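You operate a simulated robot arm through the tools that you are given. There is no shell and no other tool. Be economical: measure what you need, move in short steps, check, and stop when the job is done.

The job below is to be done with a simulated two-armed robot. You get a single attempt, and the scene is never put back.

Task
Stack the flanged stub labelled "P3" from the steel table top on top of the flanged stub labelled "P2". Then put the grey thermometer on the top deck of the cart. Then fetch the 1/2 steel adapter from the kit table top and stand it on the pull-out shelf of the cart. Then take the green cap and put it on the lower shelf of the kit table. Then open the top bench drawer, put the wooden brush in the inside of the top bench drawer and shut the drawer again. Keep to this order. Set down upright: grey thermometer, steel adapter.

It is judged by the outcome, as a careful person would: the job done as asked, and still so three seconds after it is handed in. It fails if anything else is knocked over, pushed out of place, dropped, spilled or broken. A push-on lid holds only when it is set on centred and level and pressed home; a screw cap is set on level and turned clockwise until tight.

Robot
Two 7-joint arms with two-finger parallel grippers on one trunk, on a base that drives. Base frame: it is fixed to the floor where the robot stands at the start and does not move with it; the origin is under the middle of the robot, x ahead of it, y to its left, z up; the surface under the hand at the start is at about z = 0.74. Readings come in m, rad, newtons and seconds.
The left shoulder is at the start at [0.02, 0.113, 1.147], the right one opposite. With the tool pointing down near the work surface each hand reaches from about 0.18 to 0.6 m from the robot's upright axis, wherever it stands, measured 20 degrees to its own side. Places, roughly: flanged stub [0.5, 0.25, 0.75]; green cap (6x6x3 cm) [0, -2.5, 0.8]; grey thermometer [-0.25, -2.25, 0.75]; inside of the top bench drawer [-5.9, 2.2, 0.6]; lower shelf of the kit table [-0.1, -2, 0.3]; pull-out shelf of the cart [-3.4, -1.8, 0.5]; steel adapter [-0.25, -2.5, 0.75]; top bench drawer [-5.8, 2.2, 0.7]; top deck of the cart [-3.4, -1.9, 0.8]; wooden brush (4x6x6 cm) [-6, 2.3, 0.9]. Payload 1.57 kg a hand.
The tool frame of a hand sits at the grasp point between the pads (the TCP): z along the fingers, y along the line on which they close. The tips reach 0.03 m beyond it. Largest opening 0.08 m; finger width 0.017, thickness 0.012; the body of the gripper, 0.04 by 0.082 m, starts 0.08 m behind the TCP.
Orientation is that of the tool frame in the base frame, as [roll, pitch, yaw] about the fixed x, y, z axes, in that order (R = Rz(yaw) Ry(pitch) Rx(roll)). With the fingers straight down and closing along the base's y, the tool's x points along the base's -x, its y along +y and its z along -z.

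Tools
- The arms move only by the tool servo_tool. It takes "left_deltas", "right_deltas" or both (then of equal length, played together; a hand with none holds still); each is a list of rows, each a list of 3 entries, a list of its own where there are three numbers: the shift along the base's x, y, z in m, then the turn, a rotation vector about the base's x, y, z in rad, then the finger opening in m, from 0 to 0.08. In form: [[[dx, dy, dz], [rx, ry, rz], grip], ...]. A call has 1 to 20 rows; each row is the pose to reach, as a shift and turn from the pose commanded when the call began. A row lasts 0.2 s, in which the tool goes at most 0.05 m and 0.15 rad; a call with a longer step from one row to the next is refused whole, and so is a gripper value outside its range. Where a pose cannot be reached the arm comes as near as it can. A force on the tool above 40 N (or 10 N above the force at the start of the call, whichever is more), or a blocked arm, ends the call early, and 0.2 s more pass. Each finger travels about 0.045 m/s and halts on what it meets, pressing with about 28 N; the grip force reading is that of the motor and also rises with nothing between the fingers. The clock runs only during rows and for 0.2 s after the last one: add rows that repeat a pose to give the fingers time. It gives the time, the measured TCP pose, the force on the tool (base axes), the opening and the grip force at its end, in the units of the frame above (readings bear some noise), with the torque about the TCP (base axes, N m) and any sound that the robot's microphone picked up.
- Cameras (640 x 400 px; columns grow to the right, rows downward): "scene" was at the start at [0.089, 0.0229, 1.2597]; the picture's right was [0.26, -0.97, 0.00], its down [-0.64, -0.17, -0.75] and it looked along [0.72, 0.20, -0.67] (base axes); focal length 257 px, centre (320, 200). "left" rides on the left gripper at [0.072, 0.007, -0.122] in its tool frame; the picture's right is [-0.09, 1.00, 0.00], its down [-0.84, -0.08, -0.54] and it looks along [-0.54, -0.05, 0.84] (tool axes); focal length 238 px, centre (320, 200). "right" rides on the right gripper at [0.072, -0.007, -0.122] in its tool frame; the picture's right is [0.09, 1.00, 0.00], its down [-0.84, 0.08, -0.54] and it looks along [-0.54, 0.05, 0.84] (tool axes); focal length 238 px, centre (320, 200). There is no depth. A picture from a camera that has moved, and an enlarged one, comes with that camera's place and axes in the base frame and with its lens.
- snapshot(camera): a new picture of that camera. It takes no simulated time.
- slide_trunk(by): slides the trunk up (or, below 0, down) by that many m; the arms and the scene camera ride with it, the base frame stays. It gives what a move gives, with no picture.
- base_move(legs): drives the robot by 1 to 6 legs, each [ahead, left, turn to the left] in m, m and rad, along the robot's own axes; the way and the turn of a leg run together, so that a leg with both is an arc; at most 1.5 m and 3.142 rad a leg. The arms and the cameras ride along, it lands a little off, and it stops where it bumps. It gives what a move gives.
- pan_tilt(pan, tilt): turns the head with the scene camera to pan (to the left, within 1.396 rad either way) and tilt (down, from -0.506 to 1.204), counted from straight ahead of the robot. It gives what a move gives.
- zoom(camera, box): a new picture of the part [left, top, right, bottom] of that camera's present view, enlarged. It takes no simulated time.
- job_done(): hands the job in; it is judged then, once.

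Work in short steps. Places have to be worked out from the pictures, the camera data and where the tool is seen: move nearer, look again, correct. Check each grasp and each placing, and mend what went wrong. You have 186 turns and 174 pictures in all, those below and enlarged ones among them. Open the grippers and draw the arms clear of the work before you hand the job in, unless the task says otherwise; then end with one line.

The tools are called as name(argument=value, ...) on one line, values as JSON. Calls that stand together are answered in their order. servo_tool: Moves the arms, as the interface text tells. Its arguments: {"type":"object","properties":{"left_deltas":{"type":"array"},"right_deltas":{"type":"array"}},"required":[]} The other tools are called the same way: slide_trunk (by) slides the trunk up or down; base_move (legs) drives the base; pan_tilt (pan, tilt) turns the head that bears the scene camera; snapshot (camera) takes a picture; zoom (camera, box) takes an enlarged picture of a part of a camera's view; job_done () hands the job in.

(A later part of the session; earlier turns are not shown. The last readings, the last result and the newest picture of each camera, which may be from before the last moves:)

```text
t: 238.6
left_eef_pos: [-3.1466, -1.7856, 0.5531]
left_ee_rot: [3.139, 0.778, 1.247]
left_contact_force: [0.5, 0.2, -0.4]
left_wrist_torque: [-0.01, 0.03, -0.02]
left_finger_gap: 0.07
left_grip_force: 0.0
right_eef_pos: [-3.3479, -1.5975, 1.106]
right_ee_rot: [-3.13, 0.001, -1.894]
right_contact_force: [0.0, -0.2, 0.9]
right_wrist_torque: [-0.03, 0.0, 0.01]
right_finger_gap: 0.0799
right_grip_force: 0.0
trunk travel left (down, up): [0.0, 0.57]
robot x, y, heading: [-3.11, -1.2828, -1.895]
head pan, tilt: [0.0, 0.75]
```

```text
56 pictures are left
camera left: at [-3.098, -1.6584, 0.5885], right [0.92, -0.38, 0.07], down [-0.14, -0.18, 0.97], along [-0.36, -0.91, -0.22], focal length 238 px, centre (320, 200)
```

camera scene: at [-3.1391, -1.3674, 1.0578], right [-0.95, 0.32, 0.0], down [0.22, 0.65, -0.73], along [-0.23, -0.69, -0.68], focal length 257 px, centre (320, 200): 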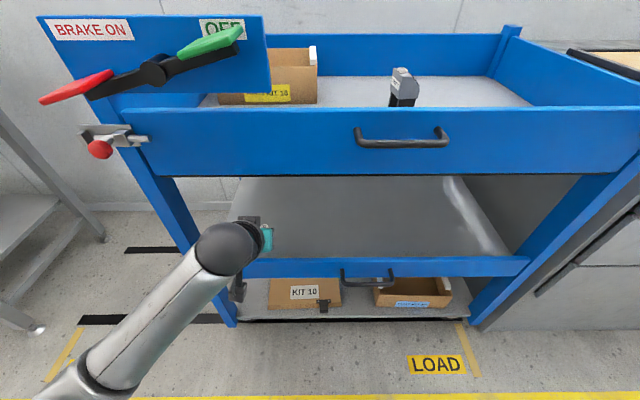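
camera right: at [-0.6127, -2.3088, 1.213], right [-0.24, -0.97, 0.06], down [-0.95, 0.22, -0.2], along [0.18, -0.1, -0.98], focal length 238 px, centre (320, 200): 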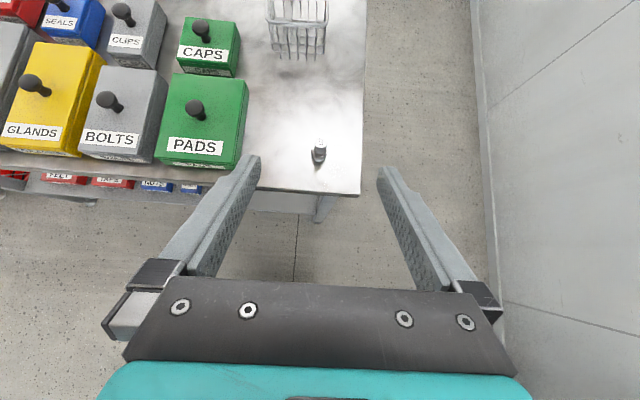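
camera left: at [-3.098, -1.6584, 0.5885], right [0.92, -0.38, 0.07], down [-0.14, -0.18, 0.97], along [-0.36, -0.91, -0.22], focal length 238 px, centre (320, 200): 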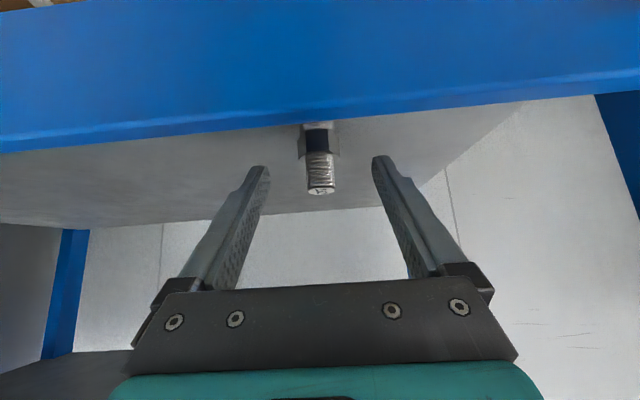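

The adapter stands on its own. I withdraw up and back, then back the base off and look.

servo_tool(left_deltas=[[[0.0095, 0.0285, 0.03], [0, 0, 0], 0.07], [[0.019, 0.057, 0.06], [0, 0, 0], 0.07], [[0.027, 0.08, 0.085], [0, 0, 0], 0.07], [[0.027, 0.08, 0.085], [0, 0, 0], 0.07]])

base_move(legs=[[-0.4, 0, 0]])

snapshot(camera="scene")

snapshot(camera="left")

```text
t: 239.6
left_eef_pos: [-3.1229, -1.7031, 0.6382]
left_ee_rot: [3.14, 0.777, 1.248]
left_contact_force: [0.2, 1.0, 0.6]
left_wrist_torque: [0.03, 0.0, 0.05]
left_finger_gap: 0.0702
left_grip_force: 0.0
right_eef_pos: [-3.3487, -1.5976, 1.1049]
right_ee_rot: [-3.129, -0.001, -1.896]
right_contact_force: [-0.7, 0.4, -0.2]
right_wrist_torque: [0.02, 0.0, -0.01]
right_finger_gap: 0.0802
right_grip_force: 0.0
trunk travel left (down, up): [0.0, 0.57]
robot x, y, heading: [-3.1057, -1.2802, -1.894]
head pan, tilt: [0.0, 0.75]
```

```text
t: 242.1
left_eef_pos: [-2.9941, -1.3247, 0.6375]
left_ee_rot: [3.139, 0.776, 1.254]
left_contact_force: [-0.6, 0.2, 0.3]
left_wrist_torque: [0.01, 0.03, 0.01]
left_finger_gap: 0.0701
left_grip_force: 0.1
right_eef_pos: [-3.2209, -1.2206, 1.105]
right_ee_rot: [-3.129, 0.0, -1.886]
right_contact_force: [0.1, -0.4, 0.2]
right_wrist_torque: [-0.01, -0.03, 0.03]
right_finger_gap: 0.0801
right_grip_force: 0.0
trunk travel left (down, up): [0.0, 0.57]
robot x, y, heading: [-2.9788, -0.8961, -1.886]
head pan, tilt: [0.0, 0.75]
```

```text
55 pictures are left
camera scene: at [-3.0126, -0.9886, 1.0578], right [-0.95, 0.31, 0.0], down [0.21, 0.65, -0.73], along [-0.23, -0.69, -0.68], focal length 257 px, centre (320, 200)
```

scene: 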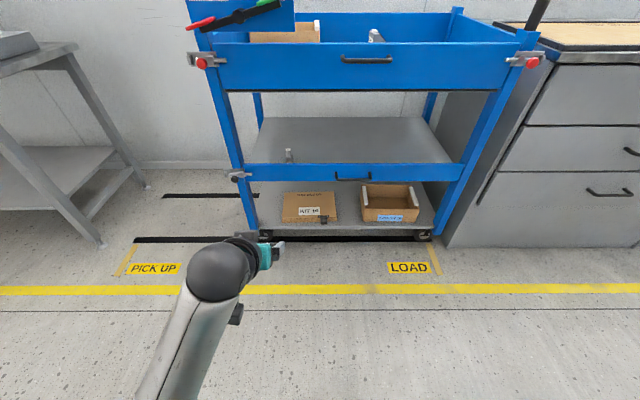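

```text
54 pictures are left
camera left: at [-2.9452, -1.1972, 0.6741], right [0.93, -0.37, 0.07], down [-0.14, -0.18, 0.97], along [-0.35, -0.91, -0.22], focal length 238 px, centre (320, 200)
```

left: 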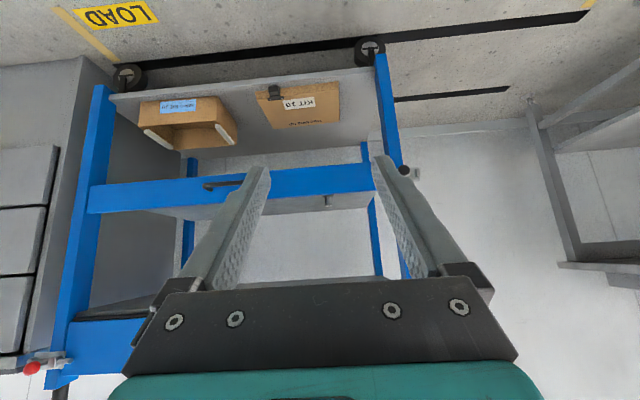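

The adapter stands on the pull-out shelf. Next is the green cap at the back right of the kit table, so I raise the trunk and turn the right hand back to its normal yaw while lifting the left.

slide_trunk(by=0.2)

servo_tool(right_deltas=[[[0, 0, -0.04], [0, 0, 0.14], 0.08], [[0, 0, -0.08], [0, 0, 0.28], 0.08], [[-0.01, -0.02, -0.12], [0, 0, 0.42], 0.08], [[-0.02, -0.04, -0.16], [0, 0, 0.56], 0.08], [[-0.02, -0.04, -0.2], [0, 0, 0.7], 0.08], [[-0.02, -0.04, -0.2], [0, 0, 0.84], 0.08], [[-0.02, -0.04, -0.2], [0, 0, 0.98], 0.08], [[-0.02, -0.04, -0.2], [0, 0, 1.12], 0.08], [[-0.02, -0.04, -0.2], [0, 0, 1.26], 0.08], [[-0.02, -0.04, -0.2], [0, 0, 1.4], 0.08], [[-0.02, -0.04, -0.2], [0, 0, 1.54], 0.08]], left_deltas=[[[0, 0, 0.03], [0, 0, 0], 0.07], [[0, 0, 0.06], [0, 0, 0], 0.07], [[0, 0, 0.09], [0, 0, 0], 0.07], [[0, 0, 0.12], [0, 0, 0], 0.07], [[0, 0, 0.15], [0, 0, 0], 0.07], [[0, 0, 0.18], [0, 0, 0], 0.07], [[0, 0, 0.2], [0, 0, 0], 0.07], [[0, 0, 0.2], [0.12, -0.04, 0], 0.07], [[0, 0, 0.2], [0.24, -0.08, 0], 0.07], [[0, 0, 0.2], [0.36, -0.12, 0], 0.07], [[0, 0, 0.2], [0.48, -0.16, 0], 0.07]])

servo_tool(right_deltas=[[[0, 0, 0], [0, 0, 0.14], 0.08], [[0, 0, 0], [0, 0, 0.28], 0.08], [[0, 0, 0], [0, 0, 0.42], 0.08], [[0, 0, 0], [0, 0, 0.56], 0.08], [[0, 0, 0], [0, 0, 0.7], 0.08], [[0, 0, 0], [0, 0, 0.84], 0.08], [[0, 0, 0], [0, 0, 0.98], 0.08], [[0, 0, 0], [0, 0, 1.12], 0.08], [[0, 0, 0], [0, 0, 1.26], 0.08], [[0, 0, 0], [0, 0, 1.4], 0.08], [[0, 0, 0], [0, 0, 1.54], 0.08], [[0, 0, 0], [0, 0, 1.6], 0.08]], left_deltas=[[[0, 0, 0], [0.13, -0.043, 0], 0.07], [[0, 0, 0], [0.255, -0.085, 0], 0.07], [[0, 0, 0], [0.255, -0.085, 0], 0.07], [[0, 0, 0], [0.255, -0.085, 0], 0.07], [[0, 0, 0], [0.255, -0.085, 0], 0.07], [[0, 0, 0], [0.255, -0.085, 0], 0.07], [[0, 0, 0], [0.255, -0.085, 0], 0.07], [[0, 0, 0], [0.255, -0.085, 0], 0.07], [[0, 0, 0], [0.255, -0.085, 0], 0.07], [[0, 0, 0], [0.255, -0.085, 0], 0.07], [[0, 0, 0], [0.255, -0.085, 0], 0.07], [[0, 0, 0], [0.255, -0.085, 0], 0.07]])

```text
t: 244.3
left_eef_pos: [-2.993, -1.3252, 0.8381]
left_ee_rot: [3.139, 0.777, 1.251]
left_contact_force: [0.5, -0.4, 0.2]
left_wrist_torque: [0.0, 0.02, 0.05]
left_finger_gap: 0.0701
left_grip_force: 0.0
right_eef_pos: [-3.2208, -1.2203, 1.3047]
right_ee_rot: [-3.129, -0.001, -1.886]
right_contact_force: [-0.4, -0.4, -0.5]
right_wrist_torque: [-0.01, -0.01, -0.03]
right_finger_gap: 0.0801
right_grip_force: 0.0
trunk travel left (down, up): [-0.2, 0.37]
robot x, y, heading: [-2.9825, -0.9016, -1.887]
head pan, tilt: [0.0, 0.75]
```

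```text
t: 245.7
left_eef_pos: [-2.94, -1.3466, 0.9942]
left_ee_rot: [2.871, 0.758, 1.149]
left_contact_force: [-0.1, 1.0, -0.7]
left_wrist_torque: [0.01, -0.01, 0.03]
left_finger_gap: 0.0699
left_grip_force: 0.1
left hand out of reach, approached as far as the arm can: row 6
right_eef_pos: [-3.2441, -1.2611, 1.1065]
right_ee_rot: [-3.129, -0.002, -1.079]
right_contact_force: [-0.1, -0.1, -0.1]
right_wrist_torque: [-0.01, -0.03, 0.01]
right_finger_gap: 0.0804
right_grip_force: 0.1
trunk travel left (down, up): [-0.2, 0.37]
robot x, y, heading: [-2.9834, -0.9016, -1.889]
head pan, tilt: [0.0, 0.75]
stopped in row 6 (left hand): the arm was blocked; the commanded pose is now the measured one
```

```text
t: 246.1
left_eef_pos: [-2.8871, -1.3675, 0.9876]
left_ee_rot: [2.702, 0.594, 1.133]
left_contact_force: [-0.3, -0.3, -0.2]
left_wrist_torque: [-0.04, -0.05, -0.02]
left_finger_gap: 0.07
left_grip_force: 0.1
left hand out of reach, approached as far as the arm can: row 1, 2
right_eef_pos: [-3.2442, -1.2605, 1.1076]
right_ee_rot: [-3.129, -0.002, -0.928]
right_contact_force: [-0.4, 0.3, 1.4]
right_wrist_torque: [-0.04, -0.01, 0.02]
right_finger_gap: 0.0802
right_grip_force: 0.0
trunk travel left (down, up): [-0.2, 0.37]
robot x, y, heading: [-2.9793, -0.8993, -1.882]
head pan, tilt: [0.0, 0.75]
stopped in row 2 (left hand): the arm was blocked; the commanded pose is now the measured one
```

The left arm came to a joint limit. I finish the right hand alone, then free the left by moving it forward before straightening.

servo_tool(right_deltas=[[[0, 0, 0], [0, 0, 0.14], 0.08], [[0, 0, 0], [0, 0, 0.28], 0.08], [[0, 0, 0], [0, 0, 0.42], 0.08], [[0, 0, 0], [0, 0, 0.56], 0.08], [[0, 0, 0], [0, 0, 0.7], 0.08], [[0, 0, 0], [0, 0, 0.84], 0.08], [[0, 0, 0], [0, 0, 0.98], 0.08], [[0, 0, 0], [0, 0, 1.12], 0.08], [[0, 0, 0], [0, 0, 1.26], 0.08], [[0, 0, 0], [0, 0, 1.4], 0.08], [[0, 0, 0], [0, 0, 1.54], 0.08], [[0, 0, 0], [0, 0, 1.68], 0.08], [[0, 0, 0], [0, 0, 1.82], 0.08], [[0, 0, 0], [0, 0, 1.96], 0.08], [[0, 0, 0], [0, 0, 2.1], 0.08], [[0, 0, 0], [0, 0, 2.18], 0.08]])

servo_tool(left_deltas=[[[-0.02, -0.03, -0.02], [0, 0, 0], 0.07], [[-0.04, -0.06, -0.04], [0, 0, 0], 0.07], [[-0.06, -0.09, -0.05], [0, 0, 0], 0.07], [[-0.06, -0.09, -0.05], [0, 0, 0], 0.07]])

snapshot(camera="scene")

```text
t: 249.5
left_eef_pos: [-2.8858, -1.3675, 0.9874]
left_ee_rot: [2.702, 0.592, 1.136]
left_contact_force: [0.1, -0.6, 0.4]
left_wrist_torque: [0.0, -0.01, 0.03]
left_finger_gap: 0.0699
left_grip_force: 0.1
right_eef_pos: [-3.2435, -1.2607, 1.1083]
right_ee_rot: [-3.129, -0.002, 1.256]
right_contact_force: [0.3, -0.3, -0.6]
right_wrist_torque: [-0.02, 0.0, -0.01]
right_finger_gap: 0.0796
right_grip_force: 0.1
trunk travel left (down, up): [-0.2, 0.37]
robot x, y, heading: [-2.982, -0.9057, -1.892]
head pan, tilt: [0.0, 0.75]
```

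```text
t: 250.5
left_eef_pos: [-2.9429, -1.4568, 0.9368]
left_ee_rot: [2.694, 0.593, 1.137]
left_contact_force: [-0.9, 0.5, -0.1]
left_wrist_torque: [-0.05, -0.01, 0.01]
left_finger_gap: 0.07
left_grip_force: 0.1
right_eef_pos: [-3.2435, -1.2618, 1.1071]
right_ee_rot: [-3.128, -0.002, 1.252]
right_contact_force: [0.1, 0.2, -1.6]
right_wrist_torque: [0.01, 0.01, 0.0]
right_finger_gap: 0.08
right_grip_force: 0.1
trunk travel left (down, up): [-0.2, 0.37]
robot x, y, heading: [-2.9819, -0.9023, -1.885]
head pan, tilt: [0.0, 0.75]
```

```text
53 pictures are left
camera scene: at [-3.0125, -0.9886, 1.2578], right [-0.95, 0.31, 0.0], down [0.21, 0.65, -0.73], along [-0.23, -0.69, -0.68], focal length 257 px, centre (320, 200)
```

scene: 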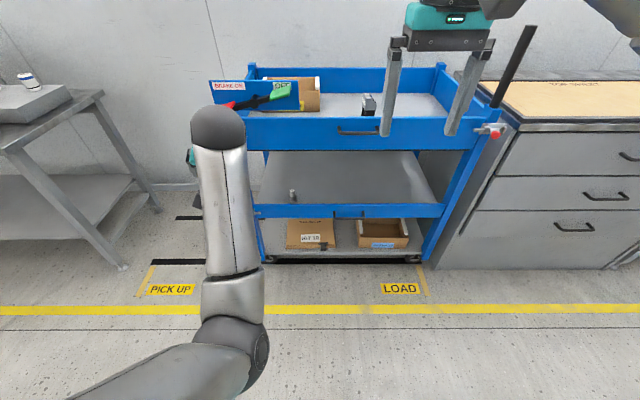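

The right hand is back to normal. Now I straighten the left hand to point down and raise it.

servo_tool(left_deltas=[[[0, 0, 0.0], [0.117, 0.0315, -0.004], 0.08], [[0, 0, 0.0], [0.234, 0.063, -0.008], 0.08], [[0, 0, 0.02], [0.351, 0.0945, -0.012], 0.08], [[0, 0, 0.04], [0.468, 0.126, -0.016], 0.08], [[0, 0, 0.07], [0.585, 0.1575, -0.02], 0.08], [[0, 0, 0.1], [0.7014, 0.189, -0.0245], 0.08], [[0.01, 0.04, 0.13], [0.7014, 0.189, -0.0245], 0.08], [[0.02, 0.07, 0.15], [0.7014, 0.189, -0.0245], 0.08], [[0.02, 0.07, 0.15], [0.7014, 0.189, -0.0245], 0.08]])

```text
refused: row 7 steps farther than a row can; nothing moved
```

servo_tool(left_deltas=[[[0, 0, 0.0], [0.117, 0.0315, -0.004], 0.08], [[0, 0, 0.0], [0.234, 0.063, -0.008], 0.08], [[0, 0, 0.02], [0.351, 0.0945, -0.012], 0.08], [[0, 0, 0.04], [0.468, 0.126, -0.016], 0.08], [[0, 0, 0.07], [0.585, 0.1575, -0.02], 0.08], [[0, 0, 0.1], [0.7014, 0.189, -0.0245], 0.08], [[0.01, 0.02, 0.125], [0.7014, 0.189, -0.0245], 0.08], [[0.02, 0.05, 0.15], [0.7014, 0.189, -0.0245], 0.08], [[0.02, 0.07, 0.15], [0.7014, 0.189, -0.0245], 0.08]])

```text
t: 252.5
left_eef_pos: [-2.9258, -1.4463, 1.0747]
left_ee_rot: [-3.131, -0.003, 1.247]
left_contact_force: [0.3, -0.5, 0.3]
left_wrist_torque: [0.02, 0.03, 0.01]
left_finger_gap: 0.08
left_grip_force: 0.0
left hand out of reach, approached as far as the arm can: row 7, 8, 9
right_eef_pos: [-3.2442, -1.2611, 1.1065]
right_ee_rot: [-3.13, -0.001, 1.253]
right_contact_force: [-0.5, -1.1, -0.5]
right_wrist_torque: [0.0, 0.02, -0.02]
right_finger_gap: 0.08
right_grip_force: 0.0
trunk travel left (down, up): [-0.2, 0.37]
robot x, y, heading: [-2.9809, -0.902, -1.888]
head pan, tilt: [0.0, 0.75]
```

The left hand is straight. I drive toward the kit table's right end, and turn to face along its front so I can reverse into the gap on its right side.

base_move(legs=[[0, 0, 1.578], [1.2, 0, 0], [0.89, 0, 0], [0, -0.4, 0], [0, 0, 1.57]])

pan_tilt(pan=-1.0, tilt=0.7)

snapshot(camera="scene")

```text
t: 272.4
left_eef_pos: [-1.2621, -1.4865, 1.0746]
left_ee_rot: [-3.131, -0.001, -1.903]
left_contact_force: [-0.2, -0.6, 0.2]
left_wrist_torque: [0.04, 0.01, -0.01]
left_finger_gap: 0.0802
left_grip_force: 0.0
right_eef_pos: [-0.9458, -1.6761, 1.1076]
right_ee_rot: [-3.128, -0.003, -1.898]
right_contact_force: [-1.0, 0.4, 0.2]
right_wrist_torque: [-0.02, -0.02, -0.01]
right_finger_gap: 0.08
right_grip_force: 0.1
trunk travel left (down, up): [-0.2, 0.37]
robot x, y, heading: [-1.2091, -2.0328, 1.243]
head pan, tilt: [0.0, 0.75]
```

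```text
t: 273.7
left_eef_pos: [-1.2625, -1.4876, 1.0738]
left_ee_rot: [-3.132, 0.001, -1.903]
left_contact_force: [0.5, -0.2, -1.6]
left_wrist_torque: [-0.02, 0.03, 0.01]
left_finger_gap: 0.0801
left_grip_force: 0.2
right_eef_pos: [-0.9449, -1.6756, 1.1066]
right_ee_rot: [-3.127, -0.002, -1.9]
right_contact_force: [0.6, 0.2, 0.5]
right_wrist_torque: [0.01, 0.0, -0.01]
right_finger_gap: 0.0798
right_grip_force: 0.1
trunk travel left (down, up): [-0.2, 0.37]
robot x, y, heading: [-1.2134, -2.0309, 1.243]
head pan, tilt: [-1.0, 0.7]
```

```text
52 pictures are left
camera scene: at [-1.1271, -2.0022, 1.2621], right [0.24, -0.97, 0.0], down [-0.63, -0.16, -0.76], along [0.74, 0.18, -0.64], focal length 257 px, centre (320, 200)
```

scene: 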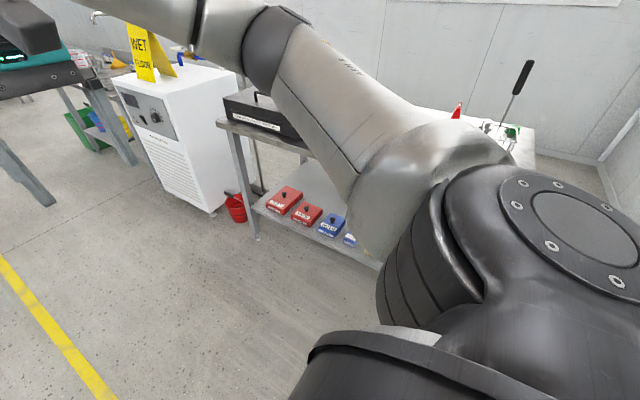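

I strafe toward the table front, then reverse into the gap between the two tables.

base_move(legs=[[0, -0.41, 0.015], [-0.62, 0, 0]])

```text
t: 279.4
left_eef_pos: [-1.0648, -2.2126, 1.0751]
left_ee_rot: [-3.131, -0.001, -1.894]
left_contact_force: [-0.5, -0.1, 0.2]
left_wrist_torque: [-0.01, -0.03, -0.02]
left_finger_gap: 0.0799
left_grip_force: 0.0
right_eef_pos: [-0.7462, -2.3986, 1.1083]
right_ee_rot: [-3.129, -0.002, -1.89]
right_contact_force: [-0.8, 0.6, -0.6]
right_wrist_torque: [0.0, 0.0, 0.02]
right_finger_gap: 0.0801
right_grip_force: 0.0
trunk travel left (down, up): [-0.2, 0.37]
robot x, y, heading: [-1.008, -2.7596, 1.25]
head pan, tilt: [-1.0, 0.7]
```

Cleanly through: I'm 0.46 m off the table's right edge. I slide along the corridor toward the cap and look.

base_move(legs=[[0, -0.78, 0]])

pan_tilt(pan=-0.2, tilt=0.75)

snapshot(camera="scene")

snapshot(camera="right")

```text
t: 283.6
left_eef_pos: [-0.327, -2.4562, 1.0748]
left_ee_rot: [-3.131, 0.0, -1.892]
left_contact_force: [-0.2, -0.3, -0.2]
left_wrist_torque: [0.0, -0.01, -0.01]
left_finger_gap: 0.0801
left_grip_force: 0.0
right_eef_pos: [-0.009, -2.6422, 1.1087]
right_ee_rot: [-3.129, -0.001, -1.89]
right_contact_force: [-0.8, -0.4, 0.2]
right_wrist_torque: [-0.03, 0.04, -0.02]
right_finger_gap: 0.0799
right_grip_force: 0.1
trunk travel left (down, up): [-0.2, 0.37]
robot x, y, heading: [-0.271, -3.0021, 1.254]
head pan, tilt: [-1.0, 0.7]
```

```text
t: 284.7
left_eef_pos: [-0.3282, -2.4559, 1.0745]
left_ee_rot: [-3.129, -0.001, -1.892]
left_contact_force: [-0.9, -0.7, -1.0]
left_wrist_torque: [-0.01, 0.01, 0.0]
left_finger_gap: 0.0801
left_grip_force: 0.1
right_eef_pos: [-0.0089, -2.6406, 1.1065]
right_ee_rot: [-3.129, -0.002, -1.888]
right_contact_force: [0.2, 0.3, 0.4]
right_wrist_torque: [-0.01, -0.01, -0.02]
right_finger_gap: 0.08
right_grip_force: 0.1
trunk travel left (down, up): [-0.2, 0.37]
robot x, y, heading: [-0.2728, -2.9997, 1.251]
head pan, tilt: [-0.201, 0.75]
```

```text
51 pictures are left
camera scene: at [-0.2286, -2.9189, 1.2578], right [0.87, -0.5, 0.0], down [-0.34, -0.59, -0.73], along [0.36, 0.63, -0.68], focal length 257 px, centre (320, 200)
```

scene: 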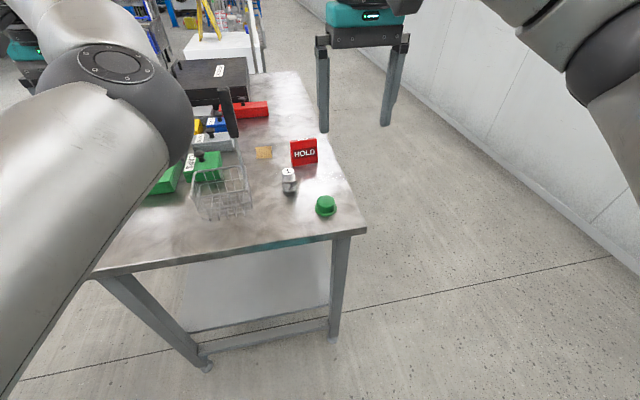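

```text
50 pictures are left
camera right: at [-0.027, -2.7107, 1.2295], right [-0.97, 0.22, -0.01], down [0.18, 0.82, 0.54], along [0.13, 0.52, -0.84], focal length 238 px, centre (320, 200)
```

right: 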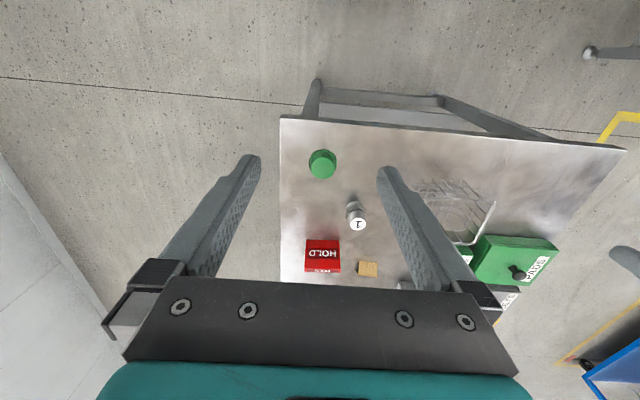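

I zoom in on the cap to see its shape before choosing the grip.

zoom(camera="scene", box=[265, 155, 355, 235])

```text
5.00 times, centred on (310, 195) of scene
camera zoom: at [-0.2286, -2.9189, 1.2578], right [0.87, -0.5, 0.0], down [-0.34, -0.59, -0.73], along [0.36, 0.63, -0.68], focal length 1286 px, centre (370, 225)
```

zoom: 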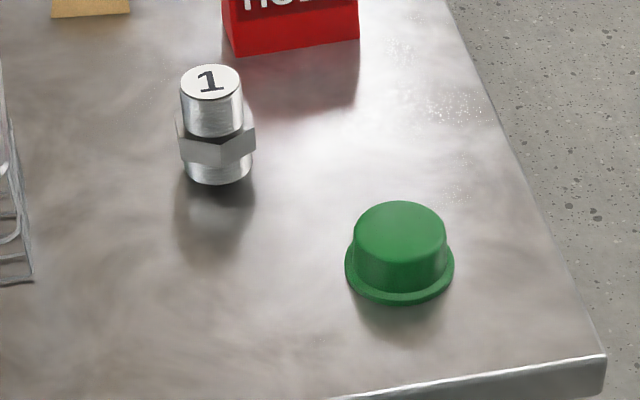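

The crown is about 46 mm wide above a thin brim. I'll pinch the crown at a 45° tilt, so I go to a stand-off behind it.

servo_tool(right_deltas=[[[-0.001, 0.004, -0.03], [0.123, -0.041, 0], 0.08], [[-0.002, 0.008, -0.06], [0.246, -0.082, 0], 0.08], [[-0.003, 0.012, -0.09], [0.37, -0.122, 0], 0.08], [[-0.004, 0.016, -0.13], [0.493, -0.163, 0], 0.08], [[-0.005, 0.02, -0.17], [0.617, -0.204, 0], 0.08], [[-0.0066, 0.0265, -0.202], [0.74, -0.245, 0], 0.08], [[-0.0066, 0.0265, -0.202], [0.74, -0.245, 0], 0.08]])

snapshot(camera="right")

```text
t: 286.3
left_eef_pos: [-0.3267, -2.4558, 1.0735]
left_ee_rot: [-3.13, -0.001, -1.895]
left_contact_force: [0.2, 0.5, 0.3]
left_wrist_torque: [0.03, -0.01, 0.0]
left_finger_gap: 0.0798
left_grip_force: 0.1
right_eef_pos: [-0.0175, -2.6133, 0.9044]
right_ee_rot: [-3.129, 0.779, -1.888]
right_contact_force: [-0.8, 0.2, -0.6]
right_wrist_torque: [0.03, 0.02, 0.0]
right_finger_gap: 0.0802
right_grip_force: 0.0
trunk travel left (down, up): [-0.2, 0.37]
robot x, y, heading: [-0.2733, -3.0046, 1.253]
head pan, tilt: [-0.201, 0.75]
```

```text
48 pictures are left
camera right: at [-0.0547, -2.7449, 0.9411], right [-0.96, 0.26, -0.07], down [-0.01, 0.23, 0.97], along [0.27, 0.94, -0.22], focal length 238 px, centre (320, 200)
```

right: 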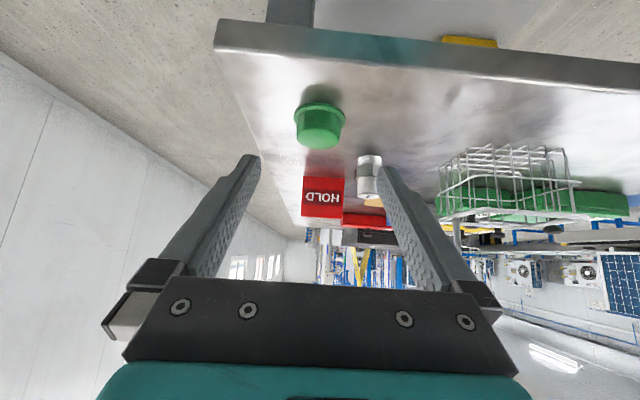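

The cap is centred between the fingers. I slide in along the tool line and close on the crown.

servo_tool(right_deltas=[[[0.0077, 0.0222, -0.0235], [0, 0, 0], 0.08], [[0.0154, 0.0444, -0.047], [0, 0, 0], 0.08], [[0.0231, 0.0666, -0.069], [0, 0, 0], 0.08], [[0.0231, 0.0666, -0.069], [0, 0, 0], 0.08], [[0.0231, 0.0666, -0.069], [0, 0, 0], 0.05], [[0.0231, 0.0666, -0.069], [0, 0, 0], 0.035], [[0.0231, 0.0666, -0.069], [0, 0, 0], 0.035], [[0.0231, 0.0666, -0.069], [0, 0, 0], 0.035], [[0.0231, 0.0666, -0.069], [0, 0, 0], 0.035]])

zoom(camera="right", box=[220, 80, 420, 240])

```text
t: 288.3
left_eef_pos: [-0.3279, -2.4554, 1.0741]
left_ee_rot: [-3.131, -0.002, -1.894]
left_contact_force: [0.4, -0.2, -1.2]
left_wrist_torque: [0.04, -0.01, -0.02]
left_finger_gap: 0.0798
left_grip_force: 0.1
right_eef_pos: [0.0065, -2.5476, 0.8369]
right_ee_rot: [-3.126, 0.777, -1.888]
right_contact_force: [-0.1, -0.4, -0.1]
right_wrist_torque: [0.03, 0.0, 0.06]
right_finger_gap: 0.0441
right_grip_force: 28.2
trunk travel left (down, up): [-0.2, 0.37]
robot x, y, heading: [-0.2707, -3.0017, 1.257]
head pan, tilt: [-0.201, 0.75]
```

```text
2.50 times, centred on (320, 160) of right
camera zoom: at [-0.0326, -2.6788, 0.8729], right [-0.96, 0.26, -0.07], down [-0.01, 0.23, 0.97], along [0.27, 0.94, -0.22], focal length 596 px, centre (320, 300)
```

zoom: 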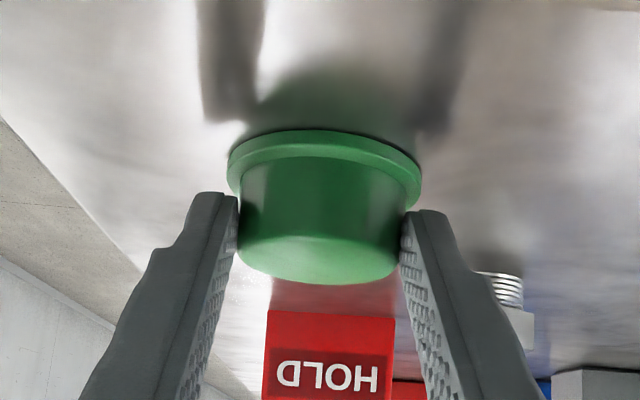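

The crown is gripped at 0.044. I lift and draw the cap back clear of the table, and raise the left hand before lowering the trunk.

servo_tool(right_deltas=[[[0, 0, 0.03], [0, 0, 0], 0.035], [[0, 0, 0.06], [0, 0, 0], 0.035], [[0, 0, 0.09], [0, 0, 0], 0.035], [[-0.012, -0.037, 0.1], [0, 0, 0], 0.035], [[-0.024, -0.074, 0.1], [0, 0, 0], 0.035], [[-0.037, -0.111, 0.1], [0, 0, 0], 0.035], [[-0.044, -0.132, 0.1], [0, 0, 0], 0.035], [[-0.044, -0.132, 0.1], [0, 0, 0], 0.035]], left_deltas=[[[0, 0, 0.02], [0, 0, 0], 0.08], [[0, 0, 0.04], [0, 0, 0], 0.08], [[0, 0, 0.06], [0, 0, 0], 0.08], [[0, 0, 0.08], [0, 0, 0], 0.08], [[0, 0, 0.1], [0, 0, 0], 0.08], [[0, 0, 0.12], [0, 0, 0], 0.08], [[0, 0, 0.14], [0, 0, 0], 0.08], [[0, 0, 0.14], [0, 0, 0], 0.08]])

snapshot(camera="scene")

```text
t: 290.1
left_eef_pos: [-0.3292, -2.4563, 1.2146]
left_ee_rot: [-3.13, -0.001, -1.893]
left_contact_force: [0.2, 0.7, 0.1]
left_wrist_torque: [0.02, 0.0, -0.02]
left_finger_gap: 0.08
left_grip_force: 0.1
right_eef_pos: [-0.0357, -2.6784, 0.9355]
right_ee_rot: [-3.129, 0.776, -1.888]
right_contact_force: [-0.1, -1.1, -0.5]
right_wrist_torque: [0.03, 0.01, -0.03]
right_finger_gap: 0.0438
right_grip_force: 27.9
trunk travel left (down, up): [-0.2, 0.37]
robot x, y, heading: [-0.2707, -2.9991, 1.251]
head pan, tilt: [-0.201, 0.75]
```

```text
46 pictures are left
camera scene: at [-0.2285, -2.9188, 1.2578], right [0.87, -0.5, 0.0], down [-0.34, -0.59, -0.73], along [0.36, 0.64, -0.68], focal length 257 px, centre (320, 200)
```

scene: 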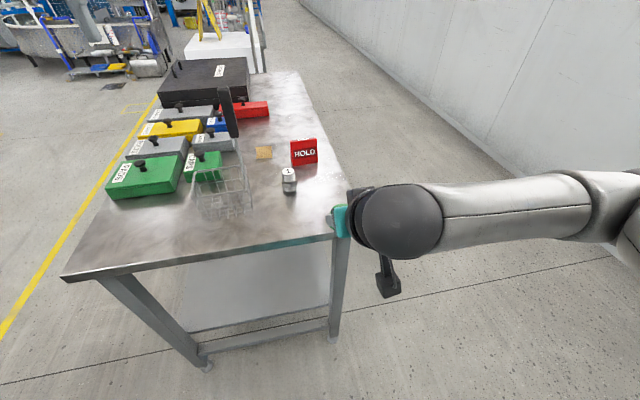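

The shelf's right end is open toward me, between the two legs. I shift left 0.13 m to be between the legs, lower the trunk, and then lower the hand outside the table.

base_move(legs=[[0, 0.13, 0]])

slide_trunk(by=-0.2)

servo_tool(right_deltas=[[[0, 0, -0.04], [0, 0, 0], 0.035], [[0, 0, -0.08], [0, 0, 0], 0.035], [[0, 0, -0.12], [0, 0, 0], 0.035], [[0, 0, -0.16], [0, 0, 0], 0.035], [[0, 0, -0.2], [0, 0, 0], 0.035], [[0, 0, -0.24], [0, 0, 0], 0.035], [[0, 0, -0.28], [0, 0, 0], 0.035], [[0, 0, -0.3], [0, 0, 0], 0.035], [[0, 0, -0.3], [0, 0, 0], 0.035]])

snapshot(camera="right")

snapshot(camera="scene")

```text
t: 291.4
left_eef_pos: [-0.4534, -2.415, 1.2142]
left_ee_rot: [-3.132, -0.001, -1.892]
left_contact_force: [-0.2, 1.0, -0.4]
left_wrist_torque: [-0.04, -0.01, 0.02]
left_finger_gap: 0.08
left_grip_force: 0.1
right_eef_pos: [-0.1597, -2.6383, 0.9369]
right_ee_rot: [-3.127, 0.779, -1.887]
right_contact_force: [0.5, 0.0, -0.8]
right_wrist_torque: [0.0, 0.01, -0.03]
right_finger_gap: 0.0437
right_grip_force: 28.1
trunk travel left (down, up): [-0.2, 0.37]
robot x, y, heading: [-0.3906, -2.9593, 1.253]
head pan, tilt: [-0.201, 0.75]
```

```text
t: 293.6
left_eef_pos: [-0.4525, -2.4145, 1.0159]
left_ee_rot: [-3.131, -0.002, -1.891]
left_contact_force: [-0.3, -0.5, -0.2]
left_wrist_torque: [-0.02, -0.03, -0.05]
left_finger_gap: 0.0801
left_grip_force: 0.1
right_eef_pos: [-0.1587, -2.6385, 0.737]
right_ee_rot: [-3.127, 0.778, -1.886]
right_contact_force: [0.3, 0.7, -1.5]
right_wrist_torque: [-0.02, -0.01, 0.0]
right_finger_gap: 0.0433
right_grip_force: 27.6
trunk travel left (down, up): [0.0, 0.57]
robot x, y, heading: [-0.3923, -2.9599, 1.251]
head pan, tilt: [-0.201, 0.75]
```

```text
t: 295.6
left_eef_pos: [-0.4536, -2.4146, 1.0152]
left_ee_rot: [-3.13, -0.001, -1.891]
left_contact_force: [-0.2, -0.1, -0.9]
left_wrist_torque: [0.02, -0.03, 0.0]
left_finger_gap: 0.0802
left_grip_force: 0.1
right_eef_pos: [-0.2073, -2.5915, 0.4655]
right_ee_rot: [-3.089, 0.746, -1.89]
right_contact_force: [0.1, -0.4, -0.4]
right_wrist_torque: [0.02, -0.04, -0.03]
right_finger_gap: 0.0427
right_grip_force: 28.3
right hand out of reach, approached as far as the arm can: row 3, 4, 5, 6, 7, 8, 9
trunk travel left (down, up): [0.0, 0.57]
robot x, y, heading: [-0.3947, -2.9602, 1.255]
head pan, tilt: [-0.201, 0.75]
```

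```text
45 pictures are left
camera right: at [-0.2505, -2.7203, 0.5066], right [-0.95, 0.28, -0.1], down [-0.02, 0.27, 0.96], along [0.3, 0.92, -0.25], focal length 238 px, centre (320, 200)
```

right: 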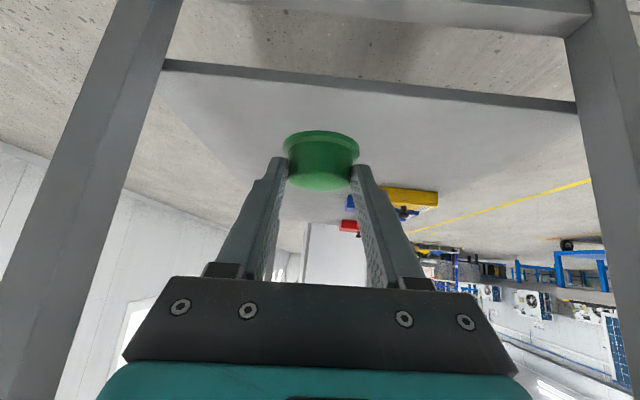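

```text
44 pictures are left
camera scene: at [-0.3523, -2.8782, 1.0579], right [0.87, -0.49, 0.0], down [-0.34, -0.59, -0.73], along [0.36, 0.64, -0.68], focal length 257 px, centre (320, 200)
```

scene: 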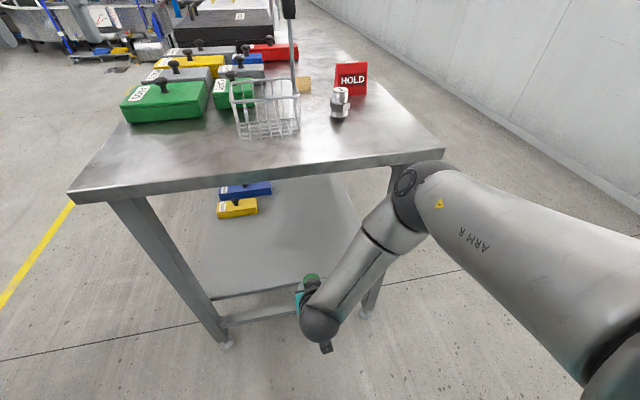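

The arm drifted a bit forward at its limit but is free, and the wrist view shows the shelf's near edge ahead. I move forward over the shelf while descending.

servo_tool(right_deltas=[[[0.012, 0.036, 0], [0, 0, 0], 0.035], [[0.024, 0.072, -0.02], [0, 0, 0], 0.035], [[0.036, 0.108, -0.04], [0, 0, 0], 0.035], [[0.047, 0.144, -0.06], [0, 0, 0], 0.035], [[0.047, 0.144, -0.09], [0, 0, 0], 0.035], [[0.047, 0.144, -0.1], [0, 0, 0], 0.035], [[0.047, 0.144, -0.1], [0, 0, 0], 0.035]])

snapshot(camera="right")

```text
t: 296.0
left_eef_pos: [-0.4534, -2.4148, 1.0139]
left_ee_rot: [-3.132, -0.002, -1.891]
left_contact_force: [0.3, -1.0, -0.1]
left_wrist_torque: [-0.02, -0.03, 0.02]
left_finger_gap: 0.0799
left_grip_force: 0.1
right_eef_pos: [-0.2006, -2.5683, 0.4543]
right_ee_rot: [-3.094, 0.713, -1.886]
right_contact_force: [0.0, -2.7, -1.4]
right_wrist_torque: [-0.17, 0.06, 0.0]
right_finger_gap: 0.0447
right_grip_force: 27.9
trunk travel left (down, up): [0.0, 0.57]
robot x, y, heading: [-0.3943, -2.9643, 1.253]
head pan, tilt: [-0.201, 0.75]
stopped in row 2 (right hand): the force on the tool passed its limit at 44 N (the readings are from after the stop); the commanded pose is now the measured one
```

```text
43 pictures are left
camera right: at [-0.2425, -2.6945, 0.5], right [-0.96, 0.27, -0.1], down [-0.01, 0.3, 0.95], along [0.29, 0.91, -0.28], focal length 238 px, centre (320, 200)
```

right: 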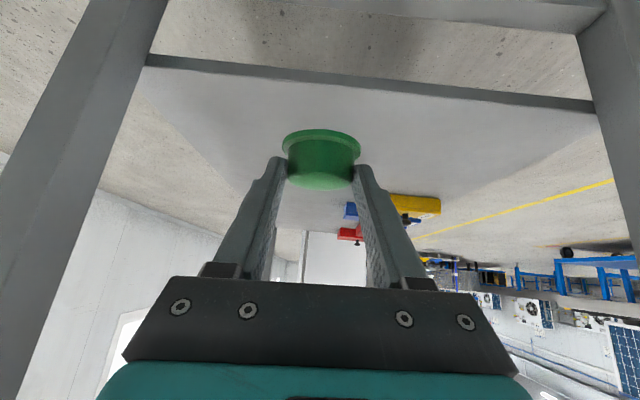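

Something stopped it at 44 N. I look from the head camera to find the contact.

snapshot(camera="scene")

```text
42 pictures are left
camera scene: at [-0.3521, -2.878, 1.0577], right [0.87, -0.49, 0.0], down [-0.34, -0.59, -0.73], along [0.36, 0.63, -0.68], focal length 257 px, centre (320, 200)
```

scene: 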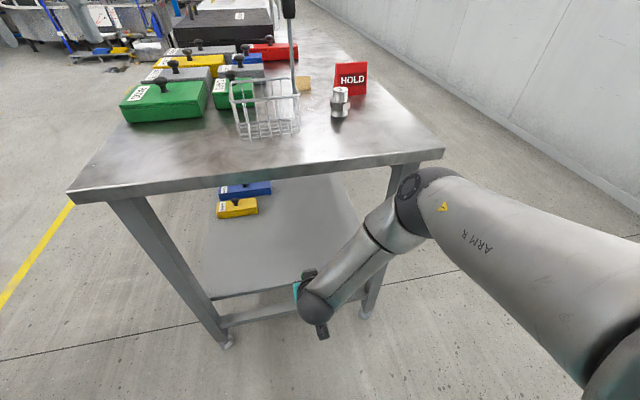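

The elbow is against the back leg of the table. I retrace: back and up, away from the leg.

servo_tool(right_deltas=[[[-0.004, -0.02, 0.01], [0, 0, 0], 0.035], [[0.0, -0.04, 0.04], [0.02, -0.007, 0], 0.035], [[0.01, -0.06, 0.075], [0.04, -0.014, 0], 0.035], [[0.02, -0.07, 0.115], [0.0617, -0.0204, 0], 0.035], [[0.03, -0.07, 0.155], [0.0617, -0.0204, 0], 0.035], [[0.0416, -0.07, 0.2], [0.0617, -0.0204, 0], 0.035], [[0.0416, -0.07, 0.24], [0.0617, -0.0204, 0], 0.035], [[0.0416, -0.07, 0.28], [0.0617, -0.0204, 0], 0.035], [[0.0416, -0.07, 0.28], [0.0617, -0.0204, 0], 0.035]])

slide_trunk(by=0.2)

snapshot(camera="scene")

```text
t: 298.0
left_eef_pos: [-0.4525, -2.415, 1.015]
left_ee_rot: [-3.13, 0.001, -1.892]
left_contact_force: [-0.1, 0.1, 0.4]
left_wrist_torque: [0.02, 0.02, 0.0]
left_finger_gap: 0.08
left_grip_force: 0.0
right_eef_pos: [-0.1616, -2.6378, 0.7357]
right_ee_rot: [-3.094, 0.783, -1.886]
right_contact_force: [0.2, 0.2, -0.5]
right_wrist_torque: [0.01, 0.02, 0.0]
right_finger_gap: 0.0436
right_grip_force: 28.3
right hand out of reach, approached as far as the arm can: row 3, 4
trunk travel left (down, up): [0.0, 0.57]
robot x, y, heading: [-0.3926, -2.9614, 1.249]
head pan, tilt: [-0.201, 0.75]
```

```text
t: 300.2
left_eef_pos: [-0.4526, -2.4141, 1.2149]
left_ee_rot: [-3.131, -0.001, -1.892]
left_contact_force: [-0.4, -0.7, -0.1]
left_wrist_torque: [-0.03, -0.01, 0.01]
left_finger_gap: 0.0803
left_grip_force: 0.1
right_eef_pos: [-0.1615, -2.6368, 0.934]
right_ee_rot: [-3.094, 0.781, -1.887]
right_contact_force: [0.6, 0.2, 0.0]
right_wrist_torque: [0.0, -0.01, 0.0]
right_finger_gap: 0.0432
right_grip_force: 27.7
trunk travel left (down, up): [-0.2, 0.37]
robot x, y, heading: [-0.3937, -2.9625, 1.255]
head pan, tilt: [-0.201, 0.75]
```

```text
41 pictures are left
camera scene: at [-0.3522, -2.8785, 1.2577], right [0.87, -0.49, 0.0], down [-0.34, -0.59, -0.73], along [0.36, 0.64, -0.68], focal length 257 px, centre (320, 200)
```

scene: 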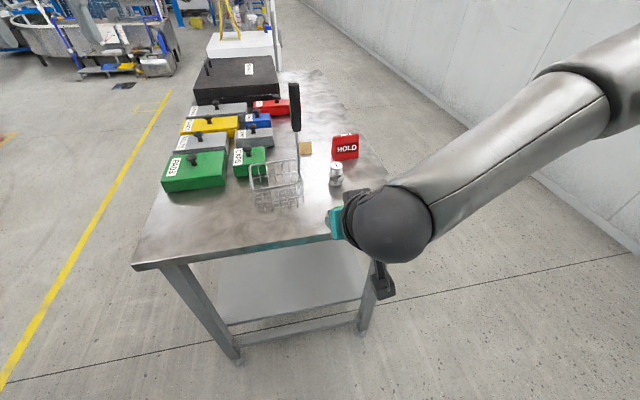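

Nothing was disturbed. I leave the corridor and go round to the table's long front side, where the shelf opening is wide.

base_move(legs=[[0, 0.655, 0], [0.8, 0, 0], [0, 0.33, 0], [0, 0, -1.563]])

pan_tilt(pan=0, tilt=0.75)

snapshot(camera="scene")

```text
t: 303.8
left_eef_pos: [-1.0817, -2.2104, 1.2158]
left_ee_rot: [-3.13, -0.002, -1.888]
left_contact_force: [0.7, 0.6, 1.1]
left_wrist_torque: [0.02, 0.01, 0.0]
left_finger_gap: 0.0803
left_grip_force: 0.1
right_eef_pos: [-0.7886, -2.4323, 0.9339]
right_ee_rot: [-3.095, 0.782, -1.886]
right_contact_force: [0.1, 0.0, 0.2]
right_wrist_torque: [0.02, 0.01, 0.0]
right_finger_gap: 0.0429
right_grip_force: 28.1
trunk travel left (down, up): [-0.2, 0.37]
robot x, y, heading: [-1.0208, -2.7597, 1.258]
head pan, tilt: [-0.201, 0.75]
stopped in leg 1: the robot was blocked; the commanded pose is now the measured one
```

```text
t: 304.6
left_eef_pos: [-1.0827, -2.2109, 1.2152]
left_ee_rot: [-3.131, 0.0, -1.887]
left_contact_force: [0.5, -0.6, 0.5]
left_wrist_torque: [0.01, 0.04, -0.03]
left_finger_gap: 0.0801
left_grip_force: 0.1
right_eef_pos: [-0.7895, -2.4336, 0.9338]
right_ee_rot: [-3.095, 0.781, -1.882]
right_contact_force: [-0.5, 0.5, 0.3]
right_wrist_torque: [0.0, 0.02, 0.01]
right_finger_gap: 0.0424
right_grip_force: 28.4
trunk travel left (down, up): [-0.2, 0.37]
robot x, y, heading: [-1.0216, -2.7551, 1.256]
head pan, tilt: [0.0, 0.75]
```

```text
40 pictures are left
camera scene: at [-0.9943, -2.6674, 1.2578], right [0.95, -0.31, 0.0], down [-0.21, -0.65, -0.73], along [0.23, 0.7, -0.68], focal length 257 px, centre (320, 200)
```

scene: 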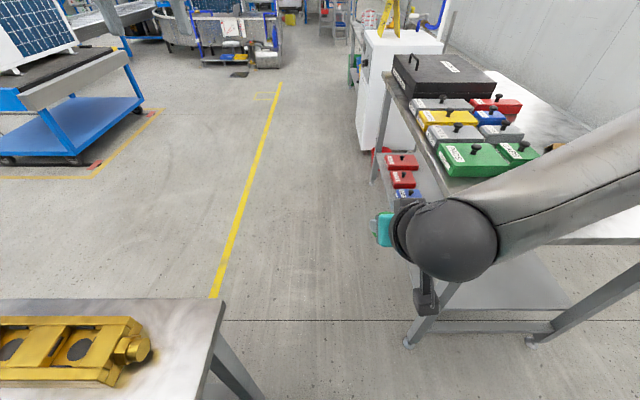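

Only a brush with the cans table's edge. I go forward out of the gap, then left and turn to face the kit table.

base_move(legs=[[0.8, -0.01, 0], [0, 0.3, 0], [0, 0, -1.563]])

snapshot(camera="scene")

```text
t: 314.4
left_eef_pos: [-0.5083, -1.8308, 1.2152]
left_ee_rot: [-3.129, -0.002, 2.829]
left_contact_force: [0.4, -0.1, 0.0]
left_wrist_torque: [-0.02, -0.01, -0.01]
left_finger_gap: 0.0797
left_grip_force: 0.0
right_eef_pos: [-0.7292, -2.1241, 0.9346]
right_ee_rot: [-3.097, 0.783, 2.83]
right_contact_force: [0.3, -0.2, 0.1]
right_wrist_torque: [0.0, -0.01, 0.03]
right_finger_gap: 0.0414
right_grip_force: 28.7
trunk travel left (down, up): [-0.2, 0.37]
robot x, y, heading: [-1.0518, -1.8958, -0.311]
head pan, tilt: [0.0, 0.75]
```

```text
39 pictures are left
camera scene: at [-0.9668, -1.9203, 1.2578], right [-0.31, -0.95, 0.0], down [-0.65, 0.21, -0.73], along [0.7, -0.22, -0.68], focal length 257 px, centre (320, 200)
```

scene: 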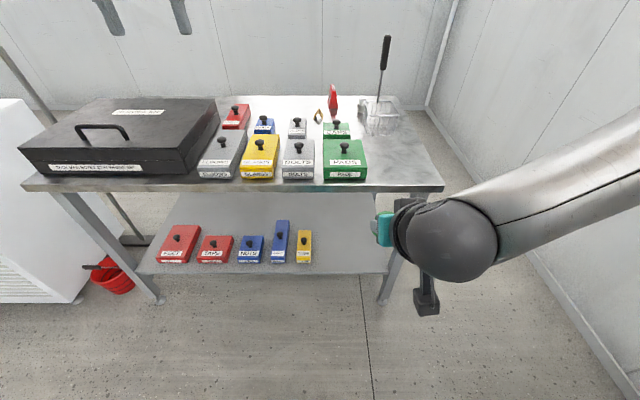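

The finger gap has crept to 0.041, so I check the cap in the wrist view before lowering.

zoom(camera="right", box=[220, 80, 420, 240])

```text
2.50 times, centred on (320, 160) of right
camera zoom: at [-0.8607, -2.0824, 0.9707], right [0.27, 0.96, -0.1], down [0.24, 0.03, 0.97], along [0.93, -0.29, -0.22], focal length 596 px, centre (320, 300)
```

zoom: 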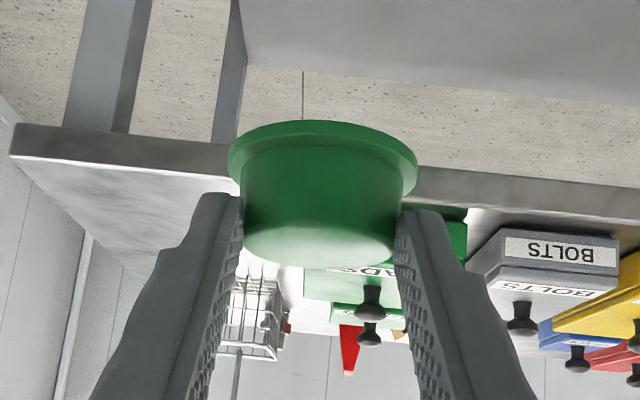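

The tapered crown is slowly working down in the fingers, so I place it without delay: close in a little, lower the trunk, and bring the hand forward and down in front of the shelf.

base_move(legs=[[0.13, 0, 0]])

slide_trunk(by=-0.2)

servo_tool(right_deltas=[[[0.024, -0.0076, -0.04], [0, 0, 0], 0.035], [[0.045, -0.0144, -0.08], [0, 0, 0], 0.035], [[0.067, -0.0212, -0.12], [0, 0, 0], 0.035], [[0.09, -0.0288, -0.16], [0, 0, 0], 0.035], [[0.1, -0.0318, -0.205], [0, 0, 0], 0.035], [[0.105, -0.0334, -0.25], [0, 0, 0], 0.035], [[0.11, -0.035, -0.29], [0, 0, 0], 0.035], [[0.11, -0.035, -0.29], [0, 0, 0], 0.035]])

snapshot(camera="right")

```text
t: 315.7
left_eef_pos: [-0.3835, -1.8707, 1.2138]
left_ee_rot: [-3.129, -0.002, 2.829]
left_contact_force: [0.6, -0.3, 0.0]
left_wrist_torque: [0.01, 0.03, -0.01]
left_finger_gap: 0.08
left_grip_force: 0.1
right_eef_pos: [-0.6041, -2.163, 0.9351]
right_ee_rot: [-3.094, 0.781, 2.831]
right_contact_force: [0.7, -0.3, 0.0]
right_wrist_torque: [-0.02, -0.01, 0.03]
right_finger_gap: 0.0409
right_grip_force: 27.4
trunk travel left (down, up): [-0.2, 0.37]
robot x, y, heading: [-0.9297, -1.9365, -0.313]
head pan, tilt: [0.0, 0.75]
```

```text
t: 317.9
left_eef_pos: [-0.3836, -1.8694, 1.0151]
left_ee_rot: [-3.128, 0.0, 2.828]
left_contact_force: [-0.9, 0.1, -0.2]
left_wrist_torque: [-0.01, 0.0, 0.02]
left_finger_gap: 0.0799
left_grip_force: 0.0
right_eef_pos: [-0.6043, -2.1624, 0.7345]
right_ee_rot: [-3.096, 0.782, 2.832]
right_contact_force: [0.2, -1.4, 0.0]
right_wrist_torque: [0.03, -0.01, 0.03]
right_finger_gap: 0.0405
right_grip_force: 27.8
trunk travel left (down, up): [0.0, 0.57]
robot x, y, heading: [-0.9318, -1.9314, -0.308]
head pan, tilt: [0.0, 0.75]
```

```text
t: 319.7
left_eef_pos: [-0.3845, -1.8686, 1.0155]
left_ee_rot: [-3.131, 0.0, 2.83]
left_contact_force: [0.0, -0.5, 0.1]
left_wrist_torque: [0.02, -0.02, -0.01]
left_finger_gap: 0.0802
left_grip_force: 0.0
right_eef_pos: [-0.493, -2.1746, 0.4608]
right_ee_rot: [-3.084, 0.772, 2.832]
right_contact_force: [-0.1, 1.5, -0.5]
right_wrist_torque: [0.02, 0.01, -0.03]
right_finger_gap: 0.0402
right_grip_force: 28.5
right hand out of reach, approached as far as the arm can: row 6, 7, 8
trunk travel left (down, up): [0.0, 0.57]
robot x, y, heading: [-0.9263, -1.9356, -0.304]
head pan, tilt: [0.0, 0.75]
```

```text
37 pictures are left
camera right: at [-0.6235, -2.1319, 0.4987], right [0.28, 0.96, -0.1], down [0.25, 0.03, 0.97], along [0.93, -0.29, -0.23], focal length 238 px, centre (320, 200)
```

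right: 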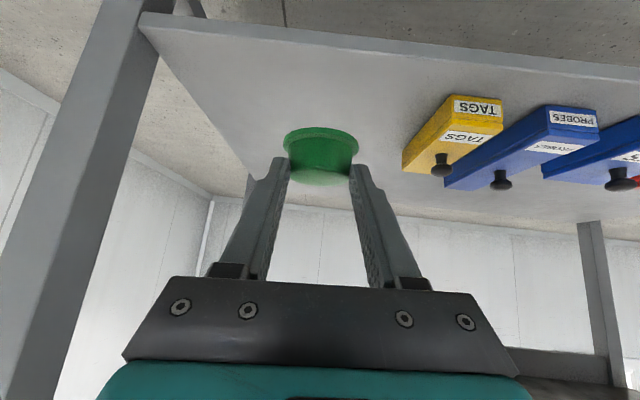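

The shelf edge is at e2≈0.03, z≈0.3, and the spot left of the yellow box is free. I move 0.12 m forward and down toward the shelf.

servo_tool(right_deltas=[[[0.0286, -0.0091, -0.005], [0, 0, 0], 0.035], [[0.0572, -0.0182, -0.02], [0, 0, 0], 0.035], [[0.0858, -0.0273, -0.04], [0, 0, 0], 0.035], [[0.1144, -0.0364, -0.06], [0, 0, 0], 0.035], [[0.1144, -0.0364, -0.09], [0, 0, 0], 0.035], [[0.1144, -0.0364, -0.1], [0, 0, 0], 0.035], [[0.1144, -0.0364, -0.1], [0, 0, 0], 0.035]])

snapshot(camera="right")

```text
t: 321.3
left_eef_pos: [-0.3829, -1.8685, 1.0155]
left_ee_rot: [-3.131, -0.003, 2.832]
left_contact_force: [0.3, 0.9, -0.1]
left_wrist_torque: [-0.03, 0.01, 0.01]
left_finger_gap: 0.0798
left_grip_force: 0.0
right_eef_pos: [-0.4118, -2.1928, 0.4198]
right_ee_rot: [-3.094, 0.785, 2.833]
right_contact_force: [-0.2, -0.1, -0.4]
right_wrist_torque: [0.0, 0.03, 0.0]
right_finger_gap: 0.0396
right_grip_force: 28.2
right hand out of reach, approached as far as the arm can: row 3, 4, 5, 6, 7
trunk travel left (down, up): [0.0, 0.57]
robot x, y, heading: [-0.9295, -1.9318, -0.307]
head pan, tilt: [0.0, 0.75]
```

```text
36 pictures are left
camera right: at [-0.5432, -2.1527, 0.455], right [0.27, 0.96, -0.1], down [0.23, 0.03, 0.97], along [0.93, -0.29, -0.22], focal length 238 px, centre (320, 200)
```

right: 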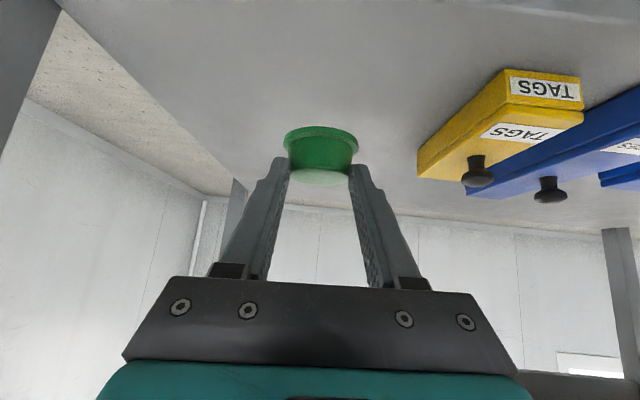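

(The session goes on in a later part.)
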